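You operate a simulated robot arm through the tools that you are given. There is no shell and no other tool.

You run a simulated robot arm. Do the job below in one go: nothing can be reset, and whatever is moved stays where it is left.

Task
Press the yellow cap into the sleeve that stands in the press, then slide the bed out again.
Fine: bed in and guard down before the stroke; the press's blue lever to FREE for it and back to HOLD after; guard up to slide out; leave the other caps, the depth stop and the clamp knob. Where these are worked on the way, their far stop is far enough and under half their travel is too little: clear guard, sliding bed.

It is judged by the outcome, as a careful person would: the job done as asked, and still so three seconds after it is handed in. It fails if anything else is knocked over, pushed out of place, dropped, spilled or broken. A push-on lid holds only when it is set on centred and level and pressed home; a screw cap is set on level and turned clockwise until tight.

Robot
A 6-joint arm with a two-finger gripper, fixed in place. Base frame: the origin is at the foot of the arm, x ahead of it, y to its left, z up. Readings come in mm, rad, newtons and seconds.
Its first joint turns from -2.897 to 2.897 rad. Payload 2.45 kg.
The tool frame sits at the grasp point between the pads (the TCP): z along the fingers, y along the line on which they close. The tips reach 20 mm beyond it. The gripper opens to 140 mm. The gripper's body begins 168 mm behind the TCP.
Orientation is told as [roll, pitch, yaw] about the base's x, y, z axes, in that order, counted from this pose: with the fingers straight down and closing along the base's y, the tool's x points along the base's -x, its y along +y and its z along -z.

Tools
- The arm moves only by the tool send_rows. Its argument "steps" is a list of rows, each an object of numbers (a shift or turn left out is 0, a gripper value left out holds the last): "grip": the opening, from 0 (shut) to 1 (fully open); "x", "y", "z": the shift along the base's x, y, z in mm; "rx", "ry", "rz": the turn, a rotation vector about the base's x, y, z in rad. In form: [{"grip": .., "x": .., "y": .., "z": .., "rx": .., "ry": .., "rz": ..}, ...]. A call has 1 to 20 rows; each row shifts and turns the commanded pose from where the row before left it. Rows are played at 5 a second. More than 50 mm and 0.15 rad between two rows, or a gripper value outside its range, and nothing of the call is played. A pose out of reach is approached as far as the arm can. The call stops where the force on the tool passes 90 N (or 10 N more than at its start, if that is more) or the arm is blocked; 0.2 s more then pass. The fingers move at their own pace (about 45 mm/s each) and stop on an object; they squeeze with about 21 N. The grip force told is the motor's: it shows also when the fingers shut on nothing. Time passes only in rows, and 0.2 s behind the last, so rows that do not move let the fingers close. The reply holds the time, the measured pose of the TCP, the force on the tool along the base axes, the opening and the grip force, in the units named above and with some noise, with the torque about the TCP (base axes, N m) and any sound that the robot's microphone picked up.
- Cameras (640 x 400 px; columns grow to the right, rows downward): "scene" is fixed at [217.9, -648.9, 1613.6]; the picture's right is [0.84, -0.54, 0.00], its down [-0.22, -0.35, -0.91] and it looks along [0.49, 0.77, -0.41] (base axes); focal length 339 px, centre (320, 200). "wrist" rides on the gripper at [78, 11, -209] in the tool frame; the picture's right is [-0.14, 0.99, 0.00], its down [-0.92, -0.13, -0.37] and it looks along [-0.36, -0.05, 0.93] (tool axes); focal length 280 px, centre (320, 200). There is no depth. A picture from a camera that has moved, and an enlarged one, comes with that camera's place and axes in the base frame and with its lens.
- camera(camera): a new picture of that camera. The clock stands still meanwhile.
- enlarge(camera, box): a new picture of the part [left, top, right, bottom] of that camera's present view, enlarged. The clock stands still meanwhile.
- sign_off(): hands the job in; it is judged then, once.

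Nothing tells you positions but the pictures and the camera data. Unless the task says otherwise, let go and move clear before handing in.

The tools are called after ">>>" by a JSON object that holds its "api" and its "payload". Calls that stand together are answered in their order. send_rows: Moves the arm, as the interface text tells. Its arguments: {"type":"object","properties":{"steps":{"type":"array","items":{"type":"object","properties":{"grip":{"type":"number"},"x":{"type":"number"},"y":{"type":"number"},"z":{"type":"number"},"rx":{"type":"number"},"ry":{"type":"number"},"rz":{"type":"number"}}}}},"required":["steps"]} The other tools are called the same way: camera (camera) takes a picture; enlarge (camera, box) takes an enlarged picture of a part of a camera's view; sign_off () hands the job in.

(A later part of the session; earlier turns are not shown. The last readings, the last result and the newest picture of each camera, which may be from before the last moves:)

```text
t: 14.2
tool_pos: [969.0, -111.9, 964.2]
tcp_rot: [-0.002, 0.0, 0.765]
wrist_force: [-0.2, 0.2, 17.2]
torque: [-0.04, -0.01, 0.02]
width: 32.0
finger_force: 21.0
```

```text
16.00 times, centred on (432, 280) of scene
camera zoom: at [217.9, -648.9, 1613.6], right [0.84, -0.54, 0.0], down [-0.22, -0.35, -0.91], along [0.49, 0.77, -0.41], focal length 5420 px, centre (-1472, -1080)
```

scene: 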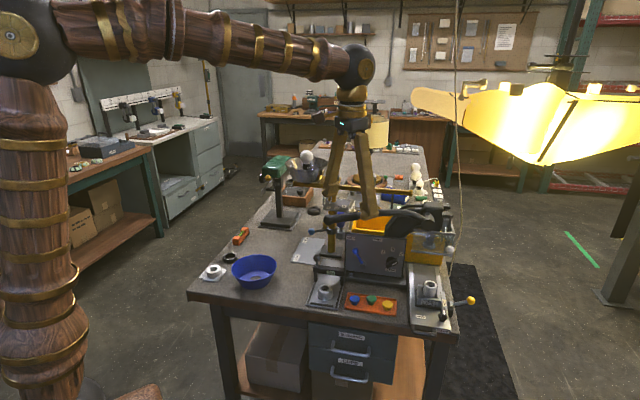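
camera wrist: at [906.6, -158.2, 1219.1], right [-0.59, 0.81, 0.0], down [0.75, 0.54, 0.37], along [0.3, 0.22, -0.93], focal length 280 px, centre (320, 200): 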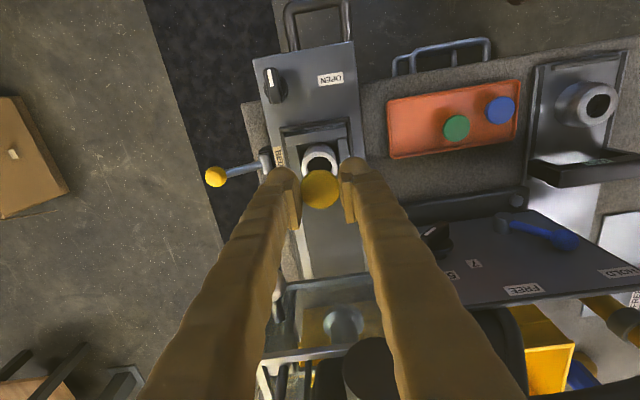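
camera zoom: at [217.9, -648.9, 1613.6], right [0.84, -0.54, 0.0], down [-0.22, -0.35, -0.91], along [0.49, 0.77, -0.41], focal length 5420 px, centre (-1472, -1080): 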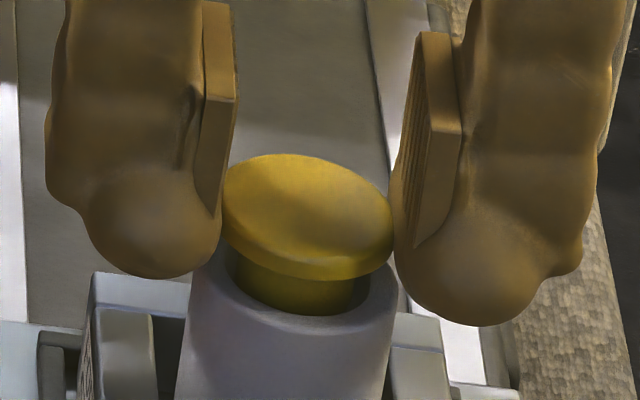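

There is about 17 N of contact with the plug just inside the bore and little side torque. I'll press a touch more to seat it before release.

>>> {"api": "send_rows", "payload": {"steps": [{"z": -0.8}, {"z": 0}]}}

>>> {"api": "enlarge", "payload": {"camera": "scene", "box": [422, 268, 442, 292]}}

>>> {"api": "enlarge", "payload": {"camera": "wrist", "box": [296, 150, 344, 190]}}

```text
t: 14.8
tool_pos: [968.7, -112.6, 961.8]
tcp_rot: [0.001, -0.001, 0.765]
wrist_force: [2.2, -0.3, 16.7]
torque: [-0.03, -0.09, -0.01]
width: 31.6
finger_force: 20.9
```

```text
16.00 times, centred on (432, 280) of scene
camera zoom: at [217.9, -648.9, 1613.6], right [0.84, -0.54, 0.0], down [-0.22, -0.35, -0.91], along [0.49, 0.77, -0.41], focal length 5420 px, centre (-1472, -1080)
```

zoom: 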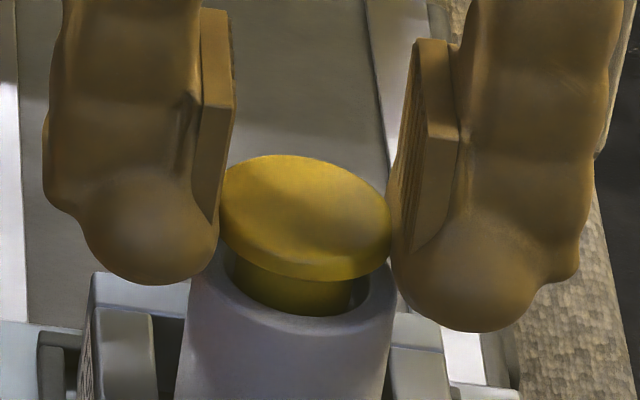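

```text
10.00 times, centred on (320, 170) of wrist
camera zoom: at [905.5, -158.4, 1171.0], right [-0.59, 0.81, 0.0], down [0.75, 0.54, 0.37], along [0.3, 0.22, -0.93], focal length 2804 px, centre (320, 500)
```

zoom: 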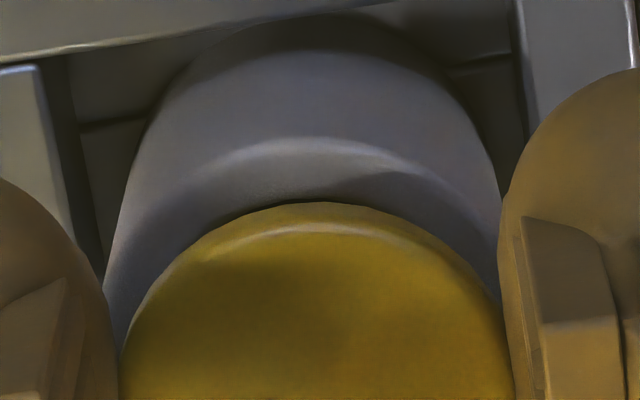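

The cap is seated at the bore's entry and has started slipping in the fingers. I'll open the gripper evenly and look.

>>> {"api": "send_rows", "payload": {"steps": [{"grip": 0.26}, {"grip": 0.32}, {"grip": 0.38}, {"z": 0}]}}

>>> {"api": "enlarge", "payload": {"camera": "scene", "box": [422, 268, 442, 292]}}

>>> {"api": "enlarge", "payload": {"camera": "wrist", "box": [260, 120, 380, 220]}}

```text
t: 15.8
tool_pos: [968.9, -111.9, 962.6]
tcp_rot: [-0.001, 0.001, 0.764]
wrist_force: [-0.5, -0.2, -0.2]
torque: [0.0, 0.0, -0.03]
width: 53.1
finger_force: 0.0
```

```text
16.00 times, centred on (432, 280) of scene
camera zoom: at [217.9, -648.9, 1613.6], right [0.84, -0.54, 0.0], down [-0.22, -0.35, -0.91], along [0.49, 0.77, -0.41], focal length 5420 px, centre (-1472, -1080)
```

zoom: 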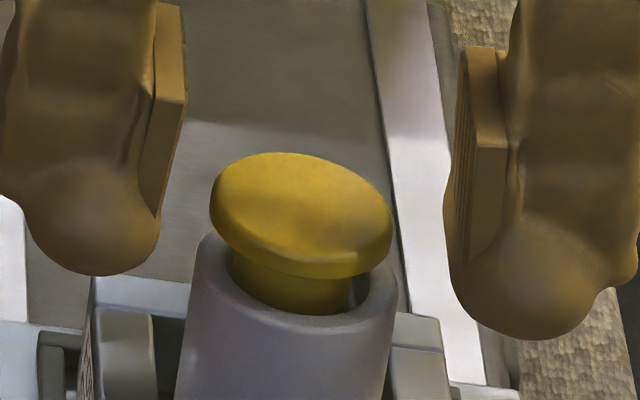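

```text
4.00 times, centred on (320, 170) of wrist
camera zoom: at [905.6, -158.4, 1170.6], right [-0.59, 0.81, 0.0], down [0.75, 0.54, 0.37], along [0.3, 0.22, -0.93], focal length 1122 px, centre (320, 320)
```

zoom: 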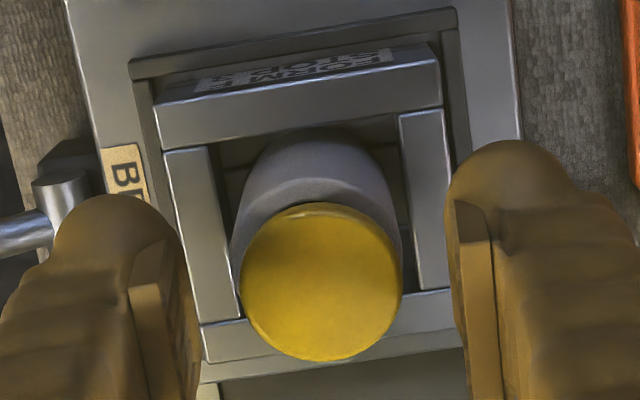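

The cap stays in the sleeve's mouth. I'll rise clear and check its levelness from above and from the scene camera.

>>> {"api": "send_rows", "payload": {"steps": [{"z": 20}, {"z": 40}, {"z": 0}]}}

>>> {"api": "enlarge", "payload": {"camera": "scene", "box": [420, 270, 444, 294]}}

>>> {"api": "enlarge", "payload": {"camera": "wrist", "box": [290, 100, 350, 160]}}

```text
t: 16.6
tool_pos: [968.1, -111.1, 1023.9]
tcp_rot: [-0.001, 0.0, 0.765]
wrist_force: [-0.2, 0.2, 0.1]
torque: [0.03, 0.03, 0.03]
width: 53.3
finger_force: 0.0
```

```text
16.00 times, centred on (432, 282) of scene
camera zoom: at [217.9, -648.9, 1613.6], right [0.84, -0.54, 0.0], down [-0.22, -0.35, -0.91], along [0.49, 0.77, -0.41], focal length 5420 px, centre (-1472, -1112)
```

zoom: 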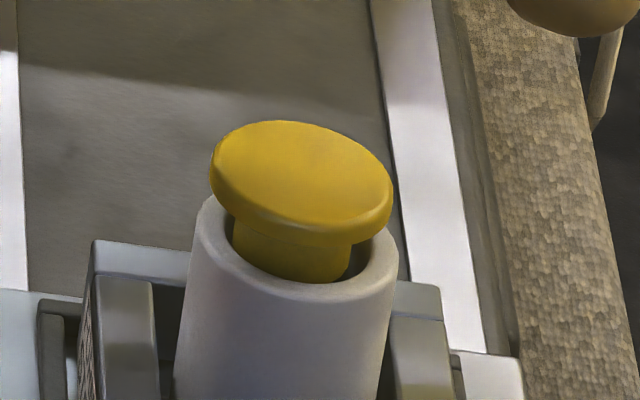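

```text
6.67 times, centred on (320, 130) of wrist
camera zoom: at [905.4, -158.1, 1232.7], right [-0.59, 0.81, 0.0], down [0.75, 0.54, 0.37], along [0.3, 0.22, -0.93], focal length 1869 px, centre (320, 667)
```

zoom: 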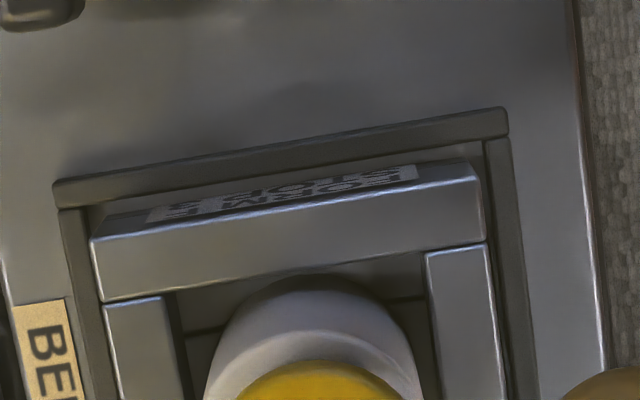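

The cap looks close to level, perhaps 1 mm to the left. I'll back off and look straight down on it to judge this precisely.

>>> {"api": "send_rows", "payload": {"steps": [{"x": -30, "y": -29, "z": 10, "grip": 0.6}, {"x": -13, "y": -12.5, "z": 10}, {"z": 0}]}}

>>> {"api": "enlarge", "payload": {"camera": "wrist", "box": [284, 190, 356, 250]}}

>>> {"api": "camera", "payload": {"camera": "wrist"}}

```text
t: 17.4
tool_pos: [927.4, -152.5, 1042.2]
tcp_rot: [0.002, 0.0, 0.764]
wrist_force: [0.2, -0.7, -0.3]
torque: [0.0, -0.01, -0.02]
width: 84.1
finger_force: 0.1
```

```text
6.67 times, centred on (320, 220) of wrist
camera zoom: at [863.5, -198.4, 1251.0], right [-0.59, 0.81, 0.0], down [0.75, 0.54, 0.37], along [0.3, 0.22, -0.93], focal length 1869 px, centre (320, 67)
```

zoom: 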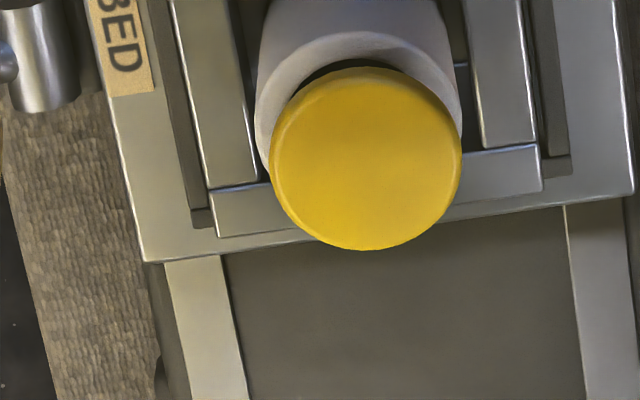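

```text
taken
camera wrist: at [863.5, -198.4, 1251.0], right [-0.59, 0.81, 0.0], down [0.75, 0.54, 0.37], along [0.3, 0.22, -0.93], focal length 280 px, centre (320, 200)
```

wrist: 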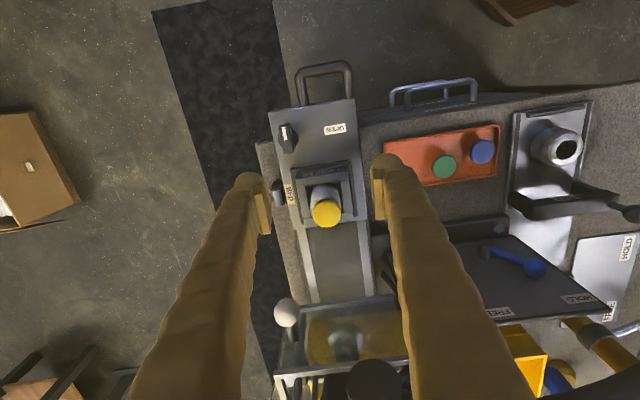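

The cap is level but sits about 1 mm left of centre. I'll regrip lightly around it with the fingers centred on the sleeve so it is drawn to the middle.

>>> {"api": "send_rows", "payload": {"steps": [{"x": 22, "y": 20, "grip": 0.38}, {"x": 21.5, "y": 20.3, "z": -15}, {"z": -25}, {"z": -25}, {"z": -14}, {"z": 0}]}}

>>> {"api": "enlarge", "payload": {"camera": "wrist", "box": [260, 120, 380, 220]}}

>>> {"api": "enlarge", "payload": {"camera": "scene", "box": [420, 266, 444, 294]}}

```text
t: 18.8
tool_pos: [969.9, -112.9, 962.1]
tcp_rot: [-0.001, 0.002, 0.764]
wrist_force: [0.2, -0.4, 0.1]
torque: [0.0, -0.03, 0.0]
width: 53.5
finger_force: 0.1
```

```text
4.00 times, centred on (320, 170) of wrist
camera zoom: at [907.1, -159.5, 1172.0], right [-0.59, 0.81, 0.0], down [0.75, 0.54, 0.37], along [0.3, 0.22, -0.93], focal length 1122 px, centre (320, 320)
```

zoom: 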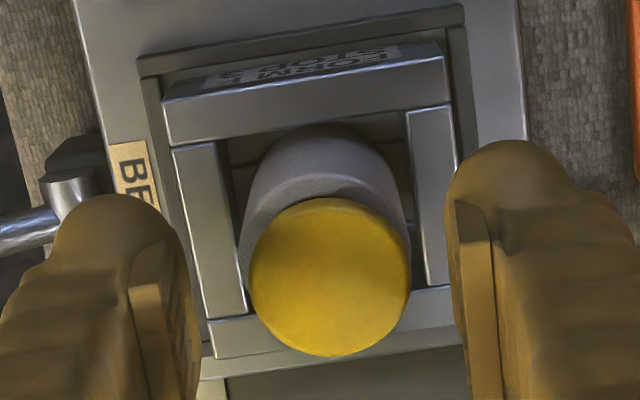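

```text
14.29 times, centred on (432, 280) of scene
camera zoom: at [217.9, -648.9, 1613.6], right [0.84, -0.54, 0.0], down [-0.22, -0.35, -0.91], along [0.49, 0.77, -0.41], focal length 4839 px, centre (-1280, -943)
```

zoom: 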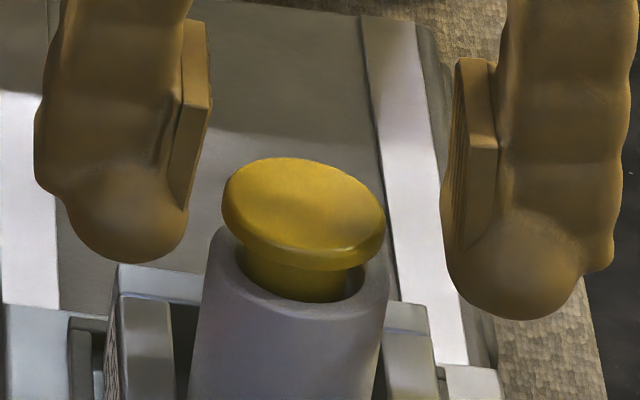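

The finger midpoint is about 1 mm right of the sleeve centre. I'll shift that out and close gently.

>>> {"api": "send_rows", "payload": {"steps": [{"x": -0.7, "y": 0.7, "grip": 0.33}, {"grip": 0.28}, {"grip": 0.24}, {"grip": 0.21}, {"grip": 0.21}, {"grip": 0.21}]}}

>>> {"api": "enlarge", "payload": {"camera": "wrist", "box": [260, 120, 380, 220]}}

```text
t: 20.2
tool_pos: [968.4, -112.8, 964.1]
tcp_rot: [-0.002, 0.0, 0.764]
wrist_force: [-0.1, -0.1, -0.4]
torque: [-0.01, 0.01, 0.01]
width: 31.7
finger_force: 20.4
```

```text
4.00 times, centred on (320, 170) of wrist
camera zoom: at [906.0, -158.7, 1172.1], right [-0.59, 0.81, 0.0], down [0.75, 0.54, 0.37], along [0.3, 0.22, -0.93], focal length 1122 px, centre (320, 320)
```

zoom: 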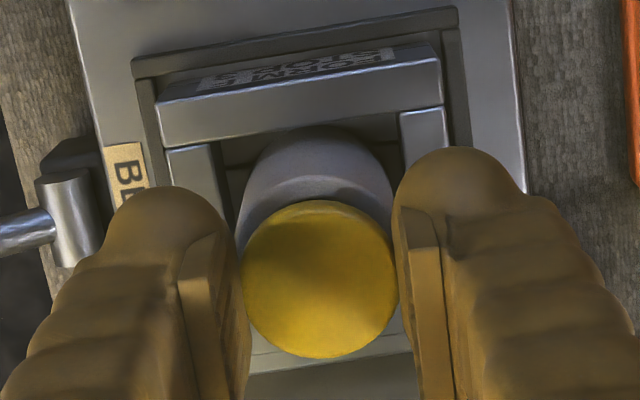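

It is now centred. I'll give a slight downward seat, then release and rise.

>>> {"api": "send_rows", "payload": {"steps": [{"z": -1}, {"z": 0}]}}

>>> {"api": "send_rows", "payload": {"steps": [{"z": 0.5, "grip": 0.26}, {"grip": 0.32}, {"grip": 0.38}, {"z": 0}]}}

>>> {"api": "enlarge", "payload": {"camera": "wrist", "box": [260, 120, 380, 220]}}

>>> {"api": "enlarge", "payload": {"camera": "scene", "box": [420, 266, 444, 294]}}

```text
t: 20.8
tool_pos: [968.3, -112.3, 963.1]
tcp_rot: [-0.002, 0.001, 0.764]
wrist_force: [1.4, 0.8, 9.6]
torque: [-0.07, -0.08, 0.01]
width: 31.9
finger_force: 20.9
```

```text
t: 21.8
tool_pos: [967.6, -112.3, 963.5]
tcp_rot: [0.0, 0.001, 0.764]
wrist_force: [0.8, -1.1, -0.3]
torque: [0.01, 0.02, 0.0]
width: 53.1
finger_force: 0.1
```

```text
4.00 times, centred on (320, 170) of wrist
camera zoom: at [905.2, -158.9, 1171.8], right [-0.59, 0.81, 0.0], down [0.75, 0.54, 0.37], along [0.3, 0.22, -0.93], focal length 1122 px, centre (320, 320)
```

zoom: 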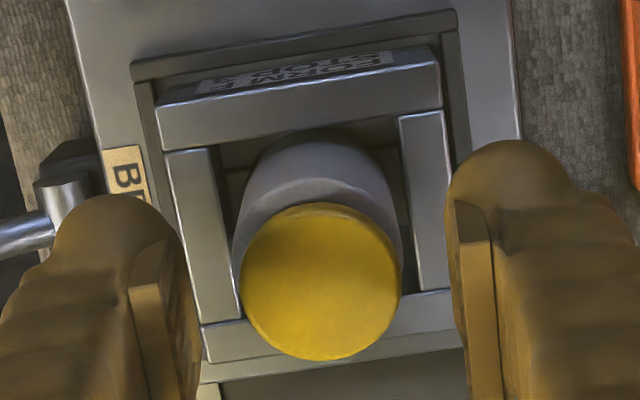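

```text
14.29 times, centred on (432, 280) of scene
camera zoom: at [217.9, -648.9, 1613.6], right [0.84, -0.54, 0.0], down [-0.22, -0.35, -0.91], along [0.49, 0.77, -0.41], focal length 4839 px, centre (-1280, -943)
```

zoom: 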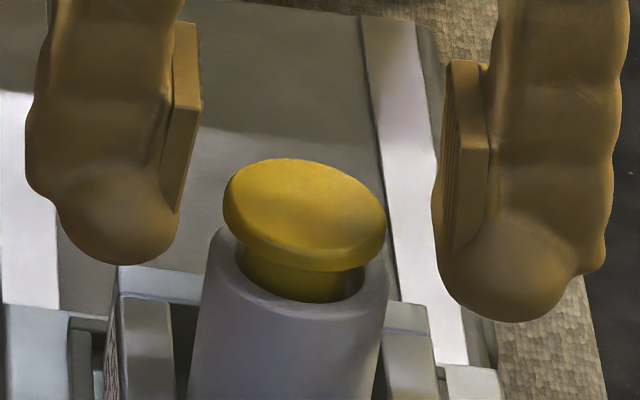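

The cap is set in the mouth of the sleeve, centred and level. Next I'll rise, close the fingers, and go around to the front of the bed's handle to push the bed in.

>>> {"api": "send_rows", "payload": {"steps": [{"z": 30}, {"z": 40}, {"x": -34, "y": -27}, {"x": -34, "y": -27, "grip": 0}, {"x": -34, "y": -27}, {"x": -34, "y": -27}, {"x": -34, "y": -27}, {"z": 0}]}}

>>> {"api": "camera", "payload": {"camera": "wrist"}}

>>> {"api": "enlarge", "payload": {"camera": "scene", "box": [370, 200, 490, 340]}}

```text
t: 23.6
tool_pos: [797.5, -246.5, 1032.3]
tcp_rot: [0.0, 0.0, 0.764]
wrist_force: [-0.7, 0.5, -0.2]
torque: [0.01, -0.02, 0.0]
width: 0.0
finger_force: 20.8
```

```text
taken
camera wrist: at [734.3, -293.0, 1241.1], right [-0.59, 0.81, 0.0], down [0.75, 0.55, 0.37], along [0.3, 0.22, -0.93], focal length 280 px, centre (320, 200)
```

wrist: 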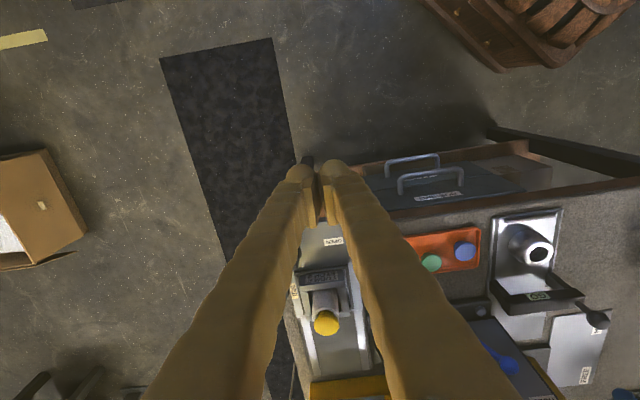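

```text
2.86 times, centred on (430, 270) of scene
camera zoom: at [217.9, -648.9, 1613.6], right [0.84, -0.54, 0.0], down [-0.22, -0.35, -0.91], along [0.49, 0.77, -0.41], focal length 968 px, centre (6, 0)
```

zoom: 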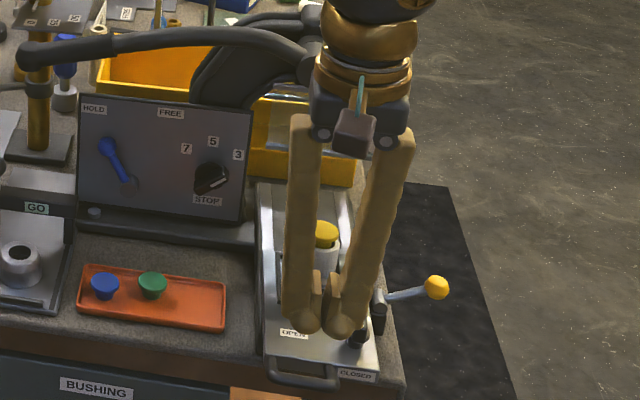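

I'm in front of and above the handle. I'll lower to handle height while staying in front of the bar.

>>> {"api": "send_rows", "payload": {"steps": [{"z": -45}, {"z": -45}, {"z": -40}, {"z": -20}, {"z": 0}]}}

>>> {"api": "enlarge", "payload": {"camera": "scene", "box": [390, 250, 490, 350]}}

>>> {"api": "enlarge", "payload": {"camera": "wrist", "box": [260, 130, 400, 250]}}

```text
t: 24.8
tool_pos: [800.3, -245.8, 885.2]
tcp_rot: [0.0, 0.0, 0.765]
wrist_force: [0.5, -0.7, 0.2]
torque: [-0.02, -0.02, -0.01]
width: 0.0
finger_force: 20.9
```

```text
4.00 times, centred on (440, 300) of scene
camera zoom: at [217.9, -648.9, 1613.6], right [0.84, -0.54, 0.0], down [-0.22, -0.35, -0.91], along [0.49, 0.77, -0.41], focal length 1355 px, centre (-160, -200)
```

zoom: 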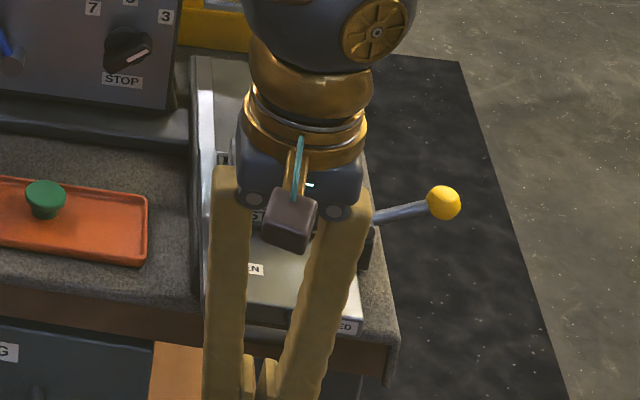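

```text
3.33 times, centred on (330, 190) of wrist
camera zoom: at [735.9, -293.1, 1093.4], right [-0.59, 0.81, 0.0], down [0.75, 0.54, 0.37], along [0.3, 0.22, -0.93], focal length 935 px, centre (287, 233)
```

zoom: 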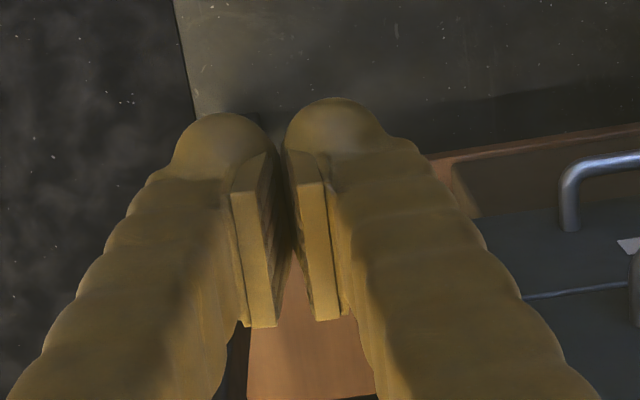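

Clear so far. I'll push forward along the bed direction gently until I meet the bar.

>>> {"api": "send_rows", "payload": {"steps": [{"x": 7.2, "y": 6.9}, {"x": 7.2, "y": 6.9}, {"x": 5.8, "y": 5.5}, {"x": 3.6, "y": 3.5}, {"x": 3.6, "y": 3.5}, {"x": 3.6, "y": 3.5}, {"x": 3.6, "y": 3.5}]}}

>>> {"api": "enlarge", "payload": {"camera": "scene", "box": [390, 250, 490, 350]}}

>>> {"api": "camera", "payload": {"camera": "wrist"}}

```text
t: 26.4
tool_pos: [833.4, -213.5, 883.2]
tcp_rot: [0.0, 0.0, 0.764]
wrist_force: [-0.4, -3.1, -3.4]
torque: [-0.1, 0.04, 0.0]
width: 0.2
finger_force: 29.3
```

```text
4.00 times, centred on (440, 300) of scene
camera zoom: at [217.9, -648.9, 1613.6], right [0.84, -0.54, 0.0], down [-0.22, -0.35, -0.91], along [0.49, 0.77, -0.41], focal length 1355 px, centre (-160, -200)
```

zoom: 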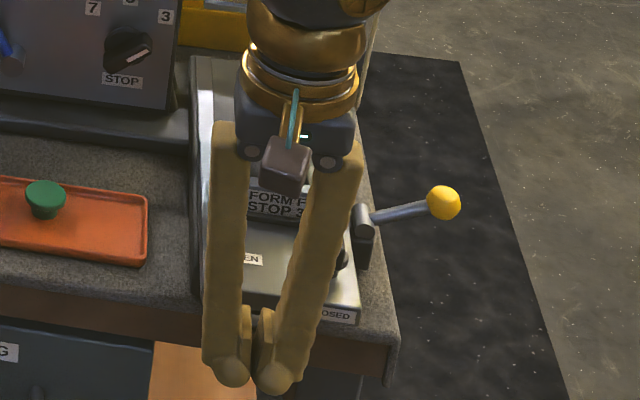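

```text
taken
camera wrist: at [770.0, -260.8, 1092.1], right [-0.59, 0.81, 0.0], down [0.75, 0.54, 0.37], along [0.3, 0.22, -0.93], focal length 280 px, centre (320, 200)
```

wrist: 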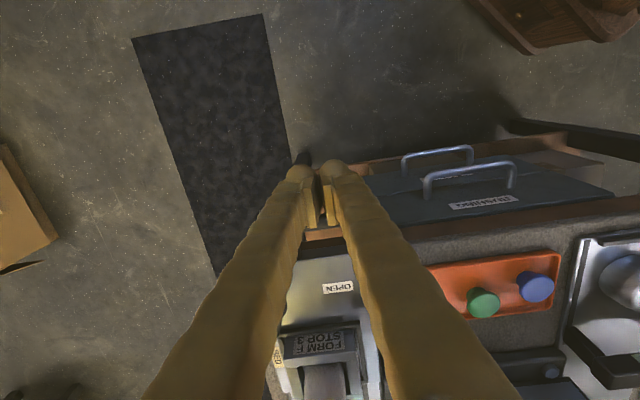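

The bed has started moving easily at about 3 N, while the yellow-ball lever stays put, so that lever sits on the base. I'll continue pushing slowly and watch the force.

>>> {"api": "send_rows", "payload": {"steps": [{"x": 3.6, "y": 3.5}, {"x": 3.6, "y": 3.5}, {"x": 3.6, "y": 3.5}, {"x": 3.6, "y": 3.5}]}}

>>> {"api": "enlarge", "payload": {"camera": "scene", "box": [390, 250, 490, 350]}}

```text
t: 27.4
tool_pos: [847.1, -198.5, 884.3]
tcp_rot: [0.0, 0.0, 0.764]
wrist_force: [-0.2, -0.5, -1.3]
torque: [0.0, 0.01, 0.03]
width: 0.0
finger_force: 29.7
```

```text
4.00 times, centred on (440, 300) of scene
camera zoom: at [217.9, -648.9, 1613.6], right [0.84, -0.54, 0.0], down [-0.22, -0.35, -0.91], along [0.49, 0.77, -0.41], focal length 1355 px, centre (-160, -200)
```

zoom: 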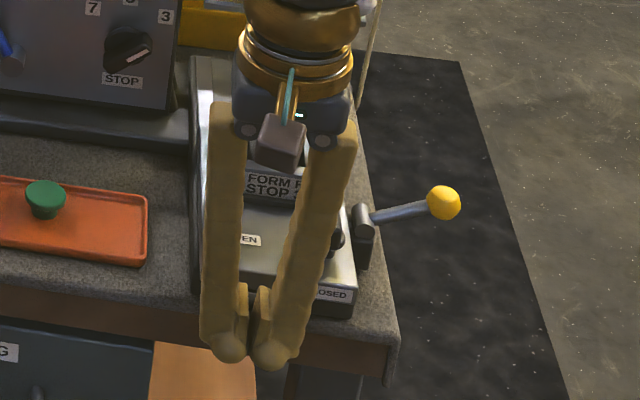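

The bed follows smoothly. I'll continue another 100 mm at 25 mm/s.

>>> {"api": "send_rows", "payload": {"steps": [{"x": 3.6, "y": 3.5}, {"x": 3.6, "y": 3.5}, {"x": 3.6, "y": 3.5}, {"x": 3.6, "y": 3.5}, {"x": 3.6, "y": 3.5}, {"x": 3.6, "y": 3.5}, {"x": 3.6, "y": 3.5}, {"x": 3.6, "y": 3.5}, {"x": 3.6, "y": 3.4}, {"x": 3.6, "y": 3.4}, {"x": 3.6, "y": 3.5}, {"x": 3.6, "y": 3.4}, {"x": 3.6, "y": 3.5}, {"x": 3.6, "y": 3.4}, {"x": 3.6, "y": 3.5}, {"x": 3.6, "y": 3.4}, {"x": 3.6, "y": 3.5}, {"x": 3.6, "y": 3.4}]}}

>>> {"api": "enlarge", "payload": {"camera": "scene", "box": [380, 190, 490, 330]}}

>>> {"api": "camera", "payload": {"camera": "wrist"}}

```text
t: 31.2
tool_pos: [913.0, -136.8, 884.3]
tcp_rot: [0.001, -0.001, 0.764]
wrist_force: [-2.0, -0.3, -2.8]
torque: [-0.06, 0.02, 0.02]
width: 0.0
finger_force: 29.2
```

```text
2.86 times, centred on (435, 260) of scene
camera zoom: at [217.9, -648.9, 1613.6], right [0.84, -0.54, 0.0], down [-0.22, -0.35, -0.91], along [0.49, 0.77, -0.41], focal length 968 px, centre (-9, 29)
```

zoom: 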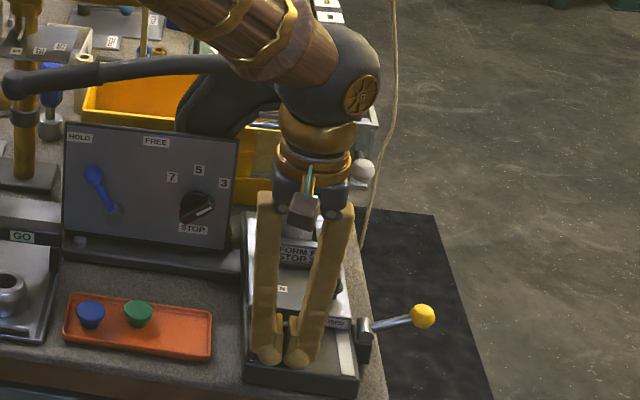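

```text
taken
camera wrist: at [850.4, -184.6, 1092.7], right [-0.59, 0.81, 0.0], down [0.75, 0.54, 0.37], along [0.3, 0.22, -0.93], focal length 280 px, centre (320, 200)
```

wrist: 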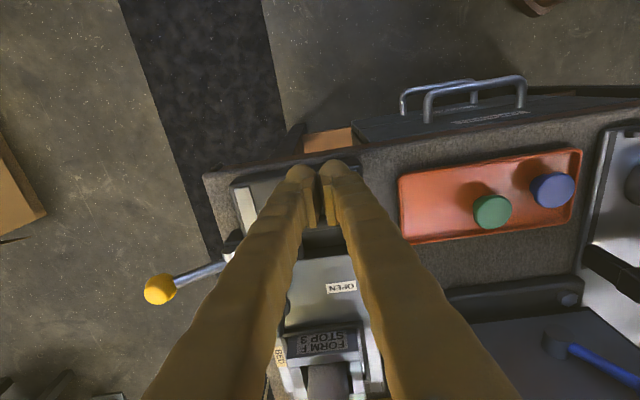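

I've pushed about 121 mm so far. I'll keep pushing toward the inner stop in smaller steps.

>>> {"api": "send_rows", "payload": {"steps": [{"x": 3.6, "y": 3.5}, {"x": 3.6, "y": 3.4}, {"x": 3.6, "y": 3.5}, {"x": 3.6, "y": 3.4}, {"x": 2.2, "y": 2.1}, {"x": 2.2, "y": 2.1}]}}

>>> {"api": "enlarge", "payload": {"camera": "scene", "box": [380, 190, 490, 330]}}

```text
t: 32.6
tool_pos: [931.2, -119.8, 884.2]
tcp_rot: [0.0, 0.0, 0.765]
wrist_force: [-0.7, -1.9, -0.5]
torque: [-0.02, 0.0, -0.01]
width: 0.3
finger_force: 29.1
```

```text
2.86 times, centred on (435, 260) of scene
camera zoom: at [217.9, -648.9, 1613.6], right [0.84, -0.54, 0.0], down [-0.22, -0.35, -0.91], along [0.49, 0.77, -0.41], focal length 968 px, centre (-9, 29)
```

zoom: 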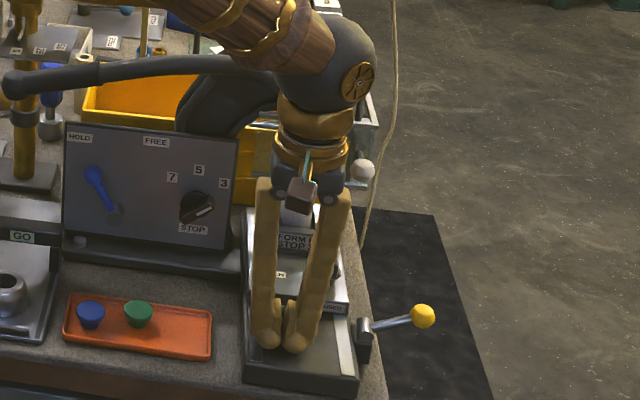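

>>> {"api": "send_rows", "payload": {"steps": [{"x": 2.2, "y": 2.1}, {"x": 2.2, "y": 2.1}, {"x": 2.2, "y": 2.1}, {"x": 2.2, "y": 2.1}]}}

```text
t: 33.6
tool_pos: [940.3, -111.2, 883.3]
tcp_rot: [0.001, -0.001, 0.765]
wrist_force: [-0.4, -0.5, 0.0]
torque: [-0.02, -0.01, 0.01]
width: 0.1
finger_force: 28.6
```

>>> {"api": "send_rows", "payload": {"steps": [{"x": 2.2, "y": 2.1}, {"x": 2.2, "y": 2.1}, {"x": 2.2, "y": 2.1}, {"x": 2.2, "y": 2.1}]}}

>>> {"api": "enlarge", "payload": {"camera": "scene", "box": [380, 190, 490, 330]}}

>>> {"api": "camera", "payload": {"camera": "wrist"}}

```text
t: 34.4
tool_pos: [941.5, -111.7, 881.7]
tcp_rot: [0.005, 0.01, 0.763]
wrist_force: [-13.3, -8.3, 4.6]
torque: [0.1, -0.08, 0.04]
width: 6.0
finger_force: 29.5
stopped in row 3: the force on the tool passed its limit at 98 N (the readings are from after the stop); the commanded pose is now the measured one
```

```text
2.86 times, centred on (435, 260) of scene
camera zoom: at [217.9, -648.9, 1613.6], right [0.84, -0.54, 0.0], down [-0.22, -0.35, -0.91], along [0.49, 0.77, -0.41], focal length 968 px, centre (-9, 29)
```

zoom: 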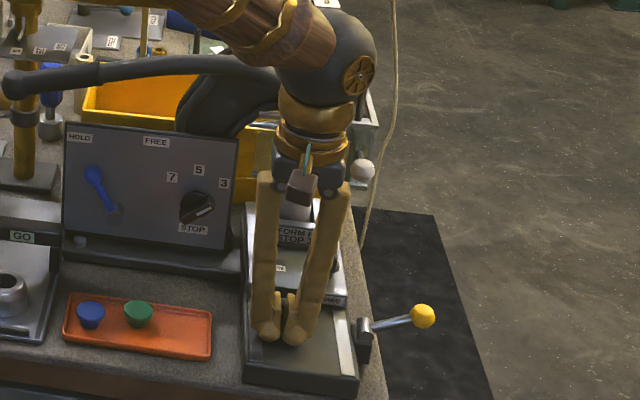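

```text
taken
camera wrist: at [880.0, -156.6, 1091.7], right [-0.58, 0.81, 0.0], down [0.76, 0.54, 0.36], along [0.29, 0.21, -0.93], focal length 280 px, centre (320, 200)
```

wrist: 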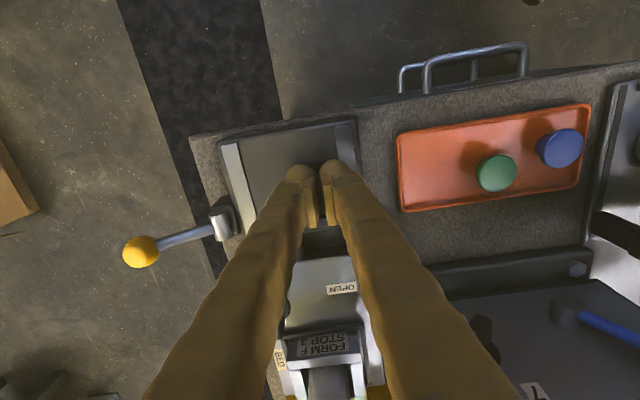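

The bed hit its inner stop after about 159 mm, as estimated. I'll back off, rise, and inspect the cap and guard.

>>> {"api": "send_rows", "payload": {"steps": [{"x": -7, "y": -6.8}, {"x": -14, "y": -13.5}, {"x": -25, "y": -24}, {"z": 45}, {"z": 45}, {"z": 45}, {"x": -20, "y": -20, "z": 30}, {"z": 0}]}}

>>> {"api": "enlarge", "payload": {"camera": "scene", "box": [400, 200, 470, 310]}}

>>> {"api": "camera", "payload": {"camera": "wrist"}}

```text
t: 36.2
tool_pos: [875.4, -174.0, 1049.0]
tcp_rot: [0.006, 0.009, 0.762]
wrist_force: [0.5, -0.3, -0.2]
torque: [0.03, 0.03, 0.0]
width: 0.3
finger_force: 29.3
```

```text
3.64 times, centred on (435, 255) of scene
camera zoom: at [217.9, -648.9, 1613.6], right [0.84, -0.54, 0.0], down [-0.22, -0.35, -0.91], along [0.49, 0.77, -0.41], focal length 1232 px, centre (-98, 0)
```

zoom: 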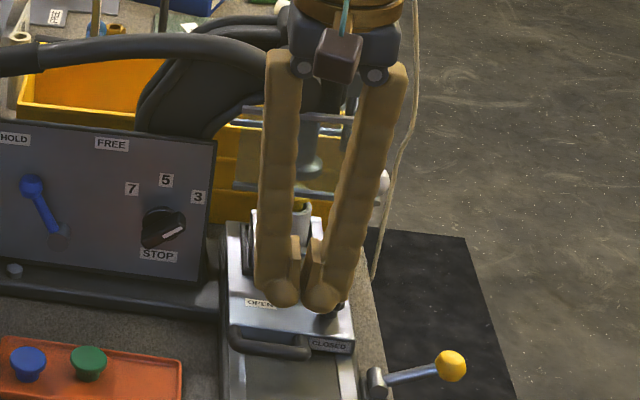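

```text
taken
camera wrist: at [813.4, -219.5, 1257.6], right [-0.58, 0.81, 0.0], down [0.76, 0.54, 0.36], along [0.29, 0.21, -0.93], focal length 280 px, centre (320, 200)
```

wrist: 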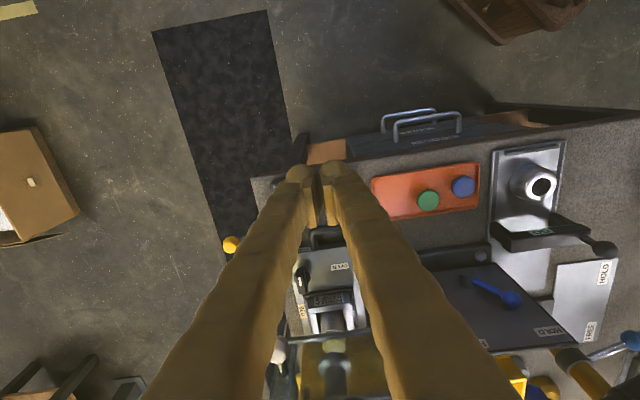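

I need a clear view of the sleeve under the ram, so I'll swing the arm aside and open the fingers.

>>> {"api": "send_rows", "payload": {"steps": [{"x": -35, "y": 0, "z": 30, "grip": 0.5}, {"x": -35, "y": 20, "z": 20}, {"x": -35, "y": 30}, {"x": -30, "y": 30}, {"z": 0}]}}

>>> {"api": "enlarge", "payload": {"camera": "scene", "box": [410, 215, 460, 275]}}

>>> {"api": "enlarge", "payload": {"camera": "scene", "box": [400, 200, 470, 310]}}

>>> {"api": "camera", "payload": {"camera": "wrist"}}

```text
t: 37.4
tool_pos: [739.6, -99.1, 1098.9]
tcp_rot: [0.003, 0.009, 0.762]
wrist_force: [-0.9, 0.8, 0.0]
torque: [0.0, 0.01, -0.02]
width: 70.0
finger_force: 0.1
```

```text
6.67 times, centred on (435, 245) of scene
camera zoom: at [217.9, -648.9, 1613.6], right [0.84, -0.54, 0.0], down [-0.22, -0.35, -0.91], along [0.49, 0.77, -0.41], focal length 2258 px, centre (-447, -100)
```

zoom: 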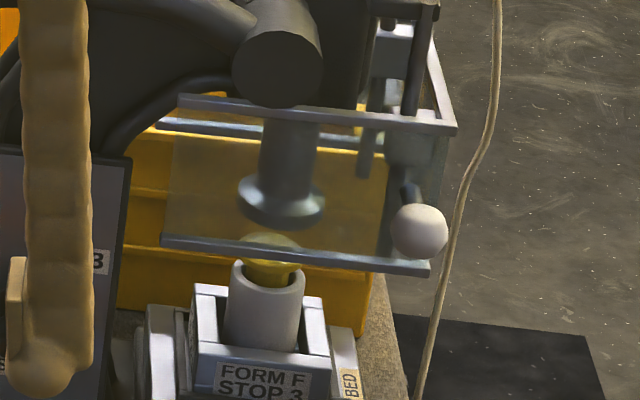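

```text
3.64 times, centred on (435, 255) of scene
camera zoom: at [217.9, -648.9, 1613.6], right [0.84, -0.54, 0.0], down [-0.22, -0.35, -0.91], along [0.49, 0.77, -0.41], focal length 1232 px, centre (-98, 0)
```

zoom: 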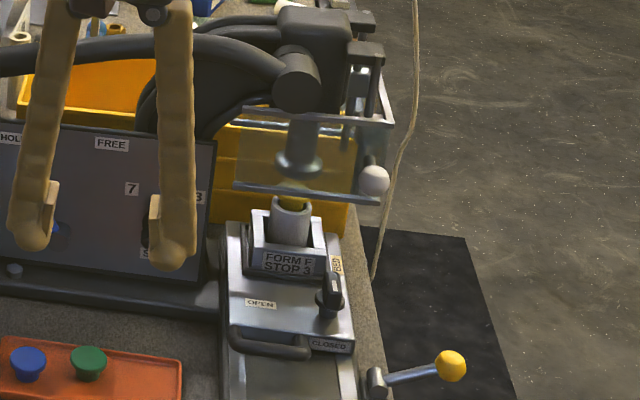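

```text
taken
camera wrist: at [678.4, -144.5, 1306.5], right [-0.58, 0.81, 0.0], down [0.76, 0.54, 0.36], along [0.29, 0.21, -0.93], focal length 280 px, centre (320, 200)
```

wrist: 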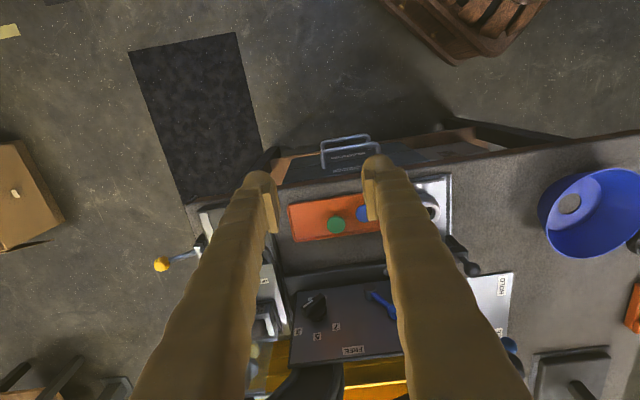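

>>> {"api": "enlarge", "payload": {"camera": "scene", "box": [420, 236, 448, 266]}}

>>> {"api": "enlarge", "payload": {"camera": "scene", "box": [425, 195, 460, 260]}}

```text
13.33 times, centred on (434, 251) of scene
camera zoom: at [217.9, -648.9, 1613.6], right [0.84, -0.54, 0.0], down [-0.22, -0.35, -0.91], along [0.49, 0.77, -0.41], focal length 4517 px, centre (-1200, -480)
```

zoom: 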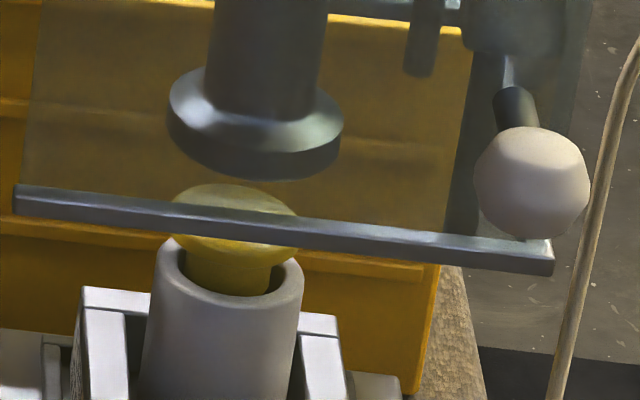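

```text
6.15 times, centred on (442, 228) of scene
camera zoom: at [217.9, -648.9, 1613.6], right [0.84, -0.54, 0.0], down [-0.22, -0.35, -0.91], along [0.49, 0.77, -0.41], focal length 2085 px, centre (-434, 31)
```

zoom: 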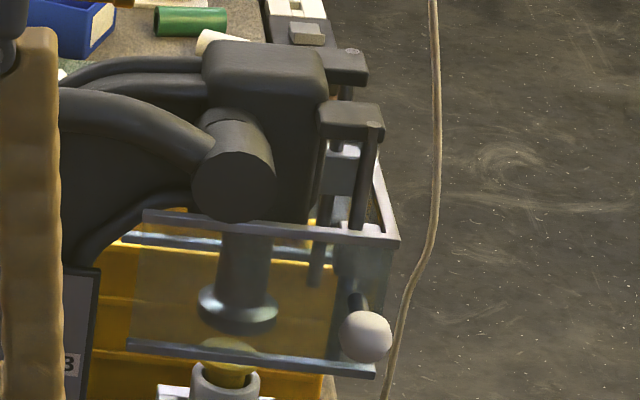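

The cap rode in fine and sits under the ram. Next is the guard. I'll push its white ball down from above with closed, slightly tilted fingers, staying clear of the clamp knob below. First I'll go to a pre-hover in front of it.

>>> {"api": "send_rows", "payload": {"steps": [{"x": 41.5, "y": -10.9, "z": 3.5, "rx": 0.0402, "ry": -0.042, "grip": 0}, {"x": 41.5, "y": -10.9, "z": 3.5, "rx": 0.0402, "ry": -0.042}, {"x": 41.5, "y": -10.9, "z": 3.5, "rx": 0.0402, "ry": -0.042}, {"x": 41.5, "y": -10.9, "z": 3.5, "rx": 0.0402, "ry": -0.042}, {"x": 41.5, "y": -10.9, "z": 3.5, "rx": 0.0402, "ry": -0.042}, {"x": 41.5, "y": -10.9, "z": 3.5, "rx": 0.0402, "ry": -0.042}, {"z": 0}]}}

>>> {"api": "camera", "payload": {"camera": "wrist"}}

>>> {"api": "enlarge", "payload": {"camera": "scene", "box": [390, 150, 490, 300]}}

```text
t: 39.0
tool_pos: [991.1, -158.6, 1118.0]
tcp_rot: [0.004, -0.342, 0.763]
wrist_force: [-0.1, -0.1, 0.0]
torque: [-0.03, 0.0, 0.0]
width: 0.0
finger_force: 20.7
```

```text
taken
camera wrist: at [881.1, -251.3, 1288.4], right [-0.59, 0.8, 0.05], down [0.63, 0.42, 0.66], along [0.51, 0.42, -0.75], focal length 280 px, centre (320, 200)
```

wrist: 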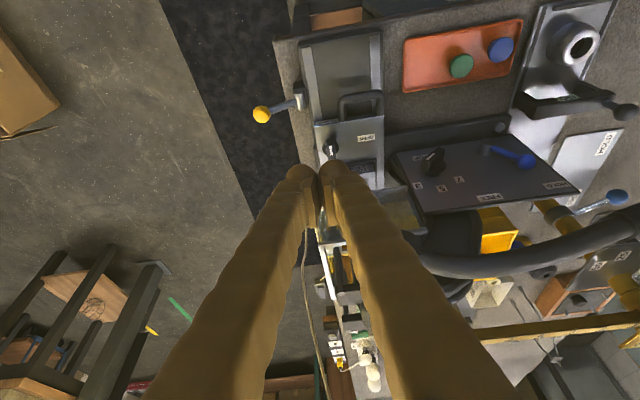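

```text
2.67 times, centred on (440, 225) of scene
camera zoom: at [217.9, -648.9, 1613.6], right [0.84, -0.54, 0.0], down [-0.22, -0.35, -0.91], along [0.49, 0.77, -0.41], focal length 903 px, centre (0, 133)
```

zoom: 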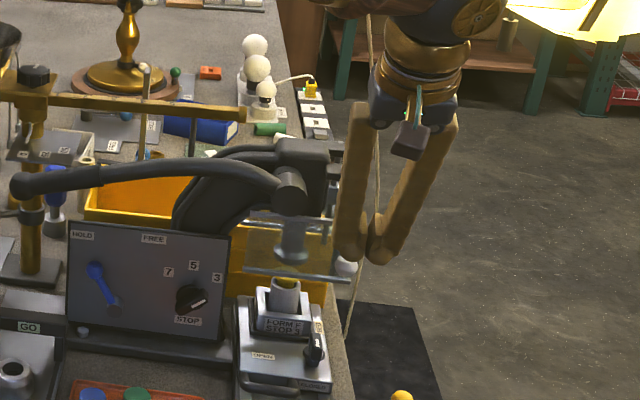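

>>> {"api": "send_rows", "payload": {"steps": [{"x": 24.3, "y": 22.3}, {"x": 24.4, "y": 22.3}, {"z": -20}, {"z": 0}]}}

>>> {"api": "enlarge", "payload": {"camera": "wrist", "box": [240, 120, 400, 260]}}

>>> {"api": "enlarge", "payload": {"camera": "scene", "box": [410, 190, 470, 270]}}

```text
t: 40.0
tool_pos: [1039.1, -115.5, 1097.6]
tcp_rot: [0.003, -0.34, 0.764]
wrist_force: [0.1, 0.0, 1.1]
torque: [-0.02, -0.01, 0.04]
width: 0.0
finger_force: 21.0
```

```text
2.86 times, centred on (320, 190) of wrist
camera zoom: at [929.0, -208.1, 1267.9], right [-0.59, 0.8, 0.05], down [0.63, 0.42, 0.65], along [0.51, 0.42, -0.75], focal length 801 px, centre (320, 229)
```

zoom: 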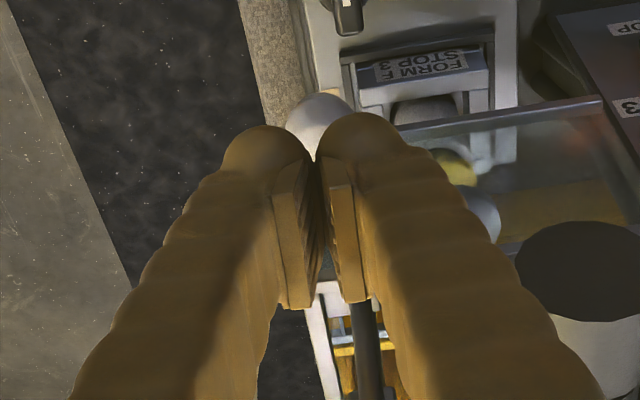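

```text
5.00 times, centred on (440, 230) of scene
camera zoom: at [217.9, -648.9, 1613.6], right [0.84, -0.54, 0.0], down [-0.22, -0.35, -0.91], along [0.49, 0.77, -0.41], focal length 1694 px, centre (-280, 50)
```

zoom: 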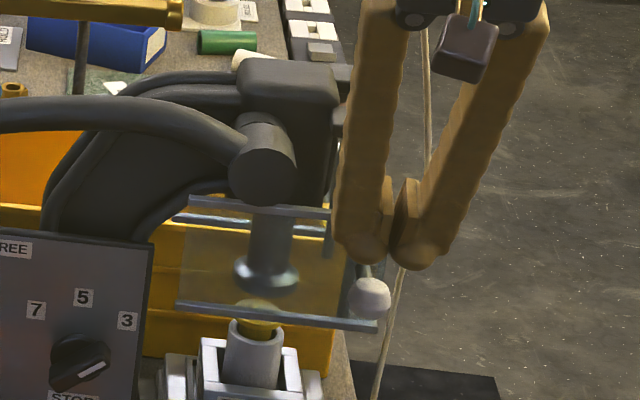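

The ball is lined up under the finger seam. I'll lower to contact and press the guard down.

>>> {"api": "send_rows", "payload": {"steps": [{"z": -10}, {"z": -10}, {"z": -5}, {"z": -5}, {"z": -5}, {"z": -5}, {"z": 0}]}}

>>> {"api": "enlarge", "payload": {"camera": "scene", "box": [410, 190, 470, 270]}}

>>> {"api": "enlarge", "payload": {"camera": "wrist", "box": [240, 120, 400, 260]}}

```text
t: 41.6
tool_pos: [1037.5, -116.2, 1058.1]
tcp_rot: [0.002, -0.338, 0.762]
wrist_force: [-0.1, -0.5, 1.0]
torque: [0.03, 0.06, 0.03]
width: 0.0
finger_force: 20.9
```

```text
5.00 times, centred on (440, 230) of scene
camera zoom: at [217.9, -648.9, 1613.6], right [0.84, -0.54, 0.0], down [-0.22, -0.35, -0.91], along [0.49, 0.77, -0.41], focal length 1694 px, centre (-280, 50)
```

zoom: 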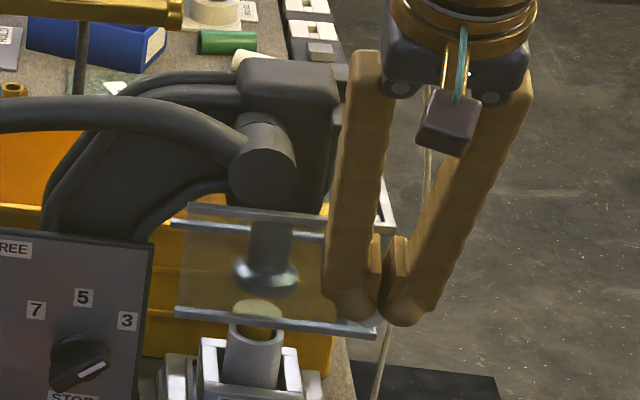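

```text
2.86 times, centred on (320, 190) of wrist
camera zoom: at [928.0, -208.0, 1228.3], right [-0.59, 0.8, 0.05], down [0.63, 0.42, 0.65], along [0.51, 0.42, -0.75], focal length 801 px, centre (320, 229)
```

zoom: 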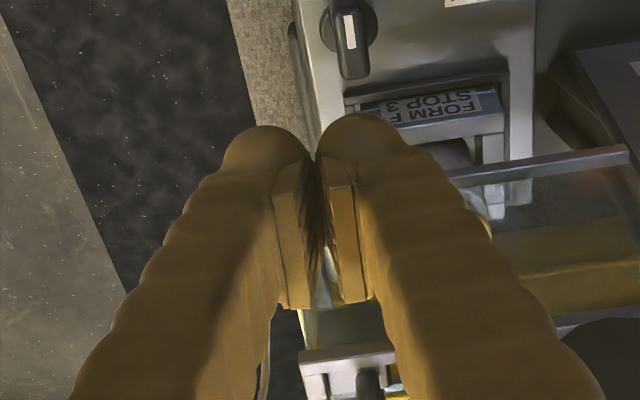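

The guard is moving down with almost no resistance. I'll continue downward.

>>> {"api": "send_rows", "payload": {"steps": [{"z": -6}, {"z": -6}, {"z": -6}, {"z": -6}, {"z": -6}, {"z": -6}, {"z": 0}]}}

>>> {"api": "enlarge", "payload": {"camera": "scene", "box": [400, 190, 480, 290]}}

>>> {"api": "enlarge", "payload": {"camera": "wrist", "box": [240, 120, 400, 260]}}

```text
t: 43.2
tool_pos: [1037.5, -114.7, 1022.2]
tcp_rot: [0.005, -0.34, 0.763]
wrist_force: [0.2, -0.4, 0.6]
torque: [0.0, 0.0, -0.01]
width: 0.0
finger_force: 21.0
```

```text
4.00 times, centred on (440, 240) of scene
camera zoom: at [217.9, -648.9, 1613.6], right [0.84, -0.54, 0.0], down [-0.22, -0.35, -0.91], along [0.49, 0.77, -0.41], focal length 1355 px, centre (-160, 40)
```

zoom: 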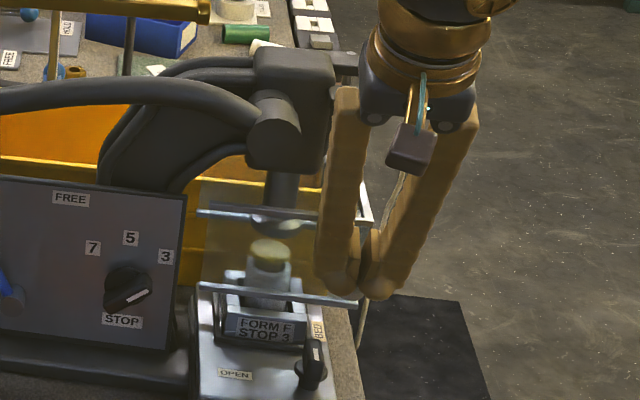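

```text
2.86 times, centred on (320, 190) of wrist
camera zoom: at [928.3, -207.0, 1191.9], right [-0.59, 0.8, 0.05], down [0.63, 0.42, 0.65], along [0.51, 0.42, -0.75], focal length 801 px, centre (320, 229)
```

zoom: 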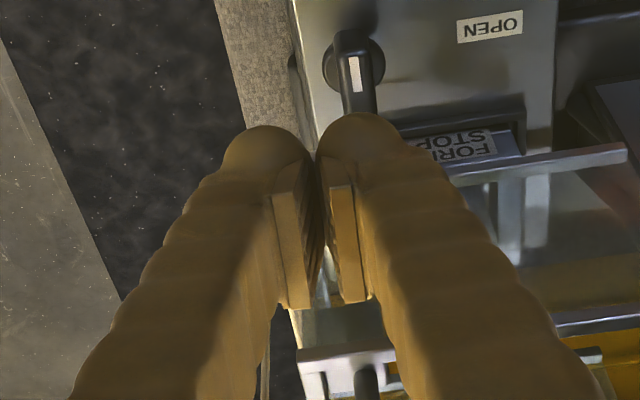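

>>> {"api": "send_rows", "payload": {"steps": [{"z": -5}, {"z": -5}, {"z": -5}, {"z": -5}, {"z": 0}]}}

>>> {"api": "enlarge", "payload": {"camera": "scene", "box": [400, 190, 480, 290]}}

>>> {"api": "enlarge", "payload": {"camera": "wrist", "box": [240, 90, 400, 230]}}

```text
t: 44.4
tool_pos: [1038.9, -116.2, 1002.6]
tcp_rot: [0.004, -0.341, 0.763]
wrist_force: [0.4, -0.4, -0.4]
torque: [0.0, -0.01, -0.03]
width: 0.1
finger_force: 20.9
```

```text
4.00 times, centred on (440, 240) of scene
camera zoom: at [217.9, -648.9, 1613.6], right [0.84, -0.54, 0.0], down [-0.22, -0.35, -0.91], along [0.49, 0.77, -0.41], focal length 1355 px, centre (-160, 40)
```

zoom: 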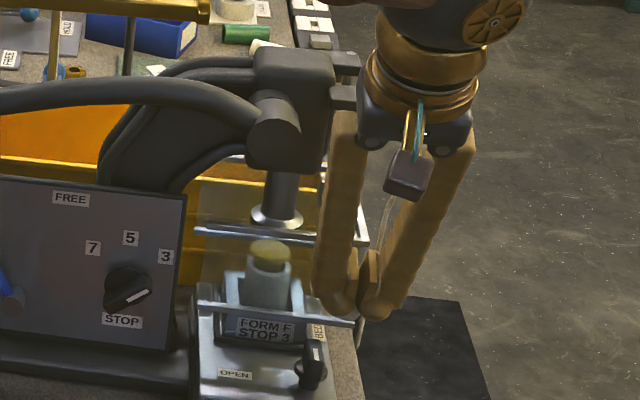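

```text
2.86 times, centred on (320, 160) of wrist
camera zoom: at [929.2, -207.9, 1173.1], right [-0.59, 0.8, 0.05], down [0.63, 0.42, 0.65], along [0.51, 0.42, -0.75], focal length 801 px, centre (320, 314)
```

zoom: 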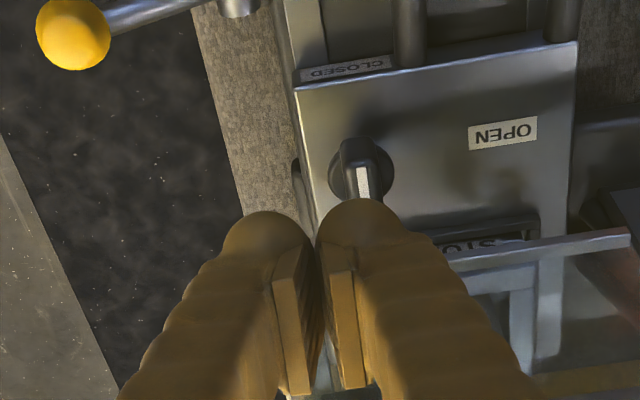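

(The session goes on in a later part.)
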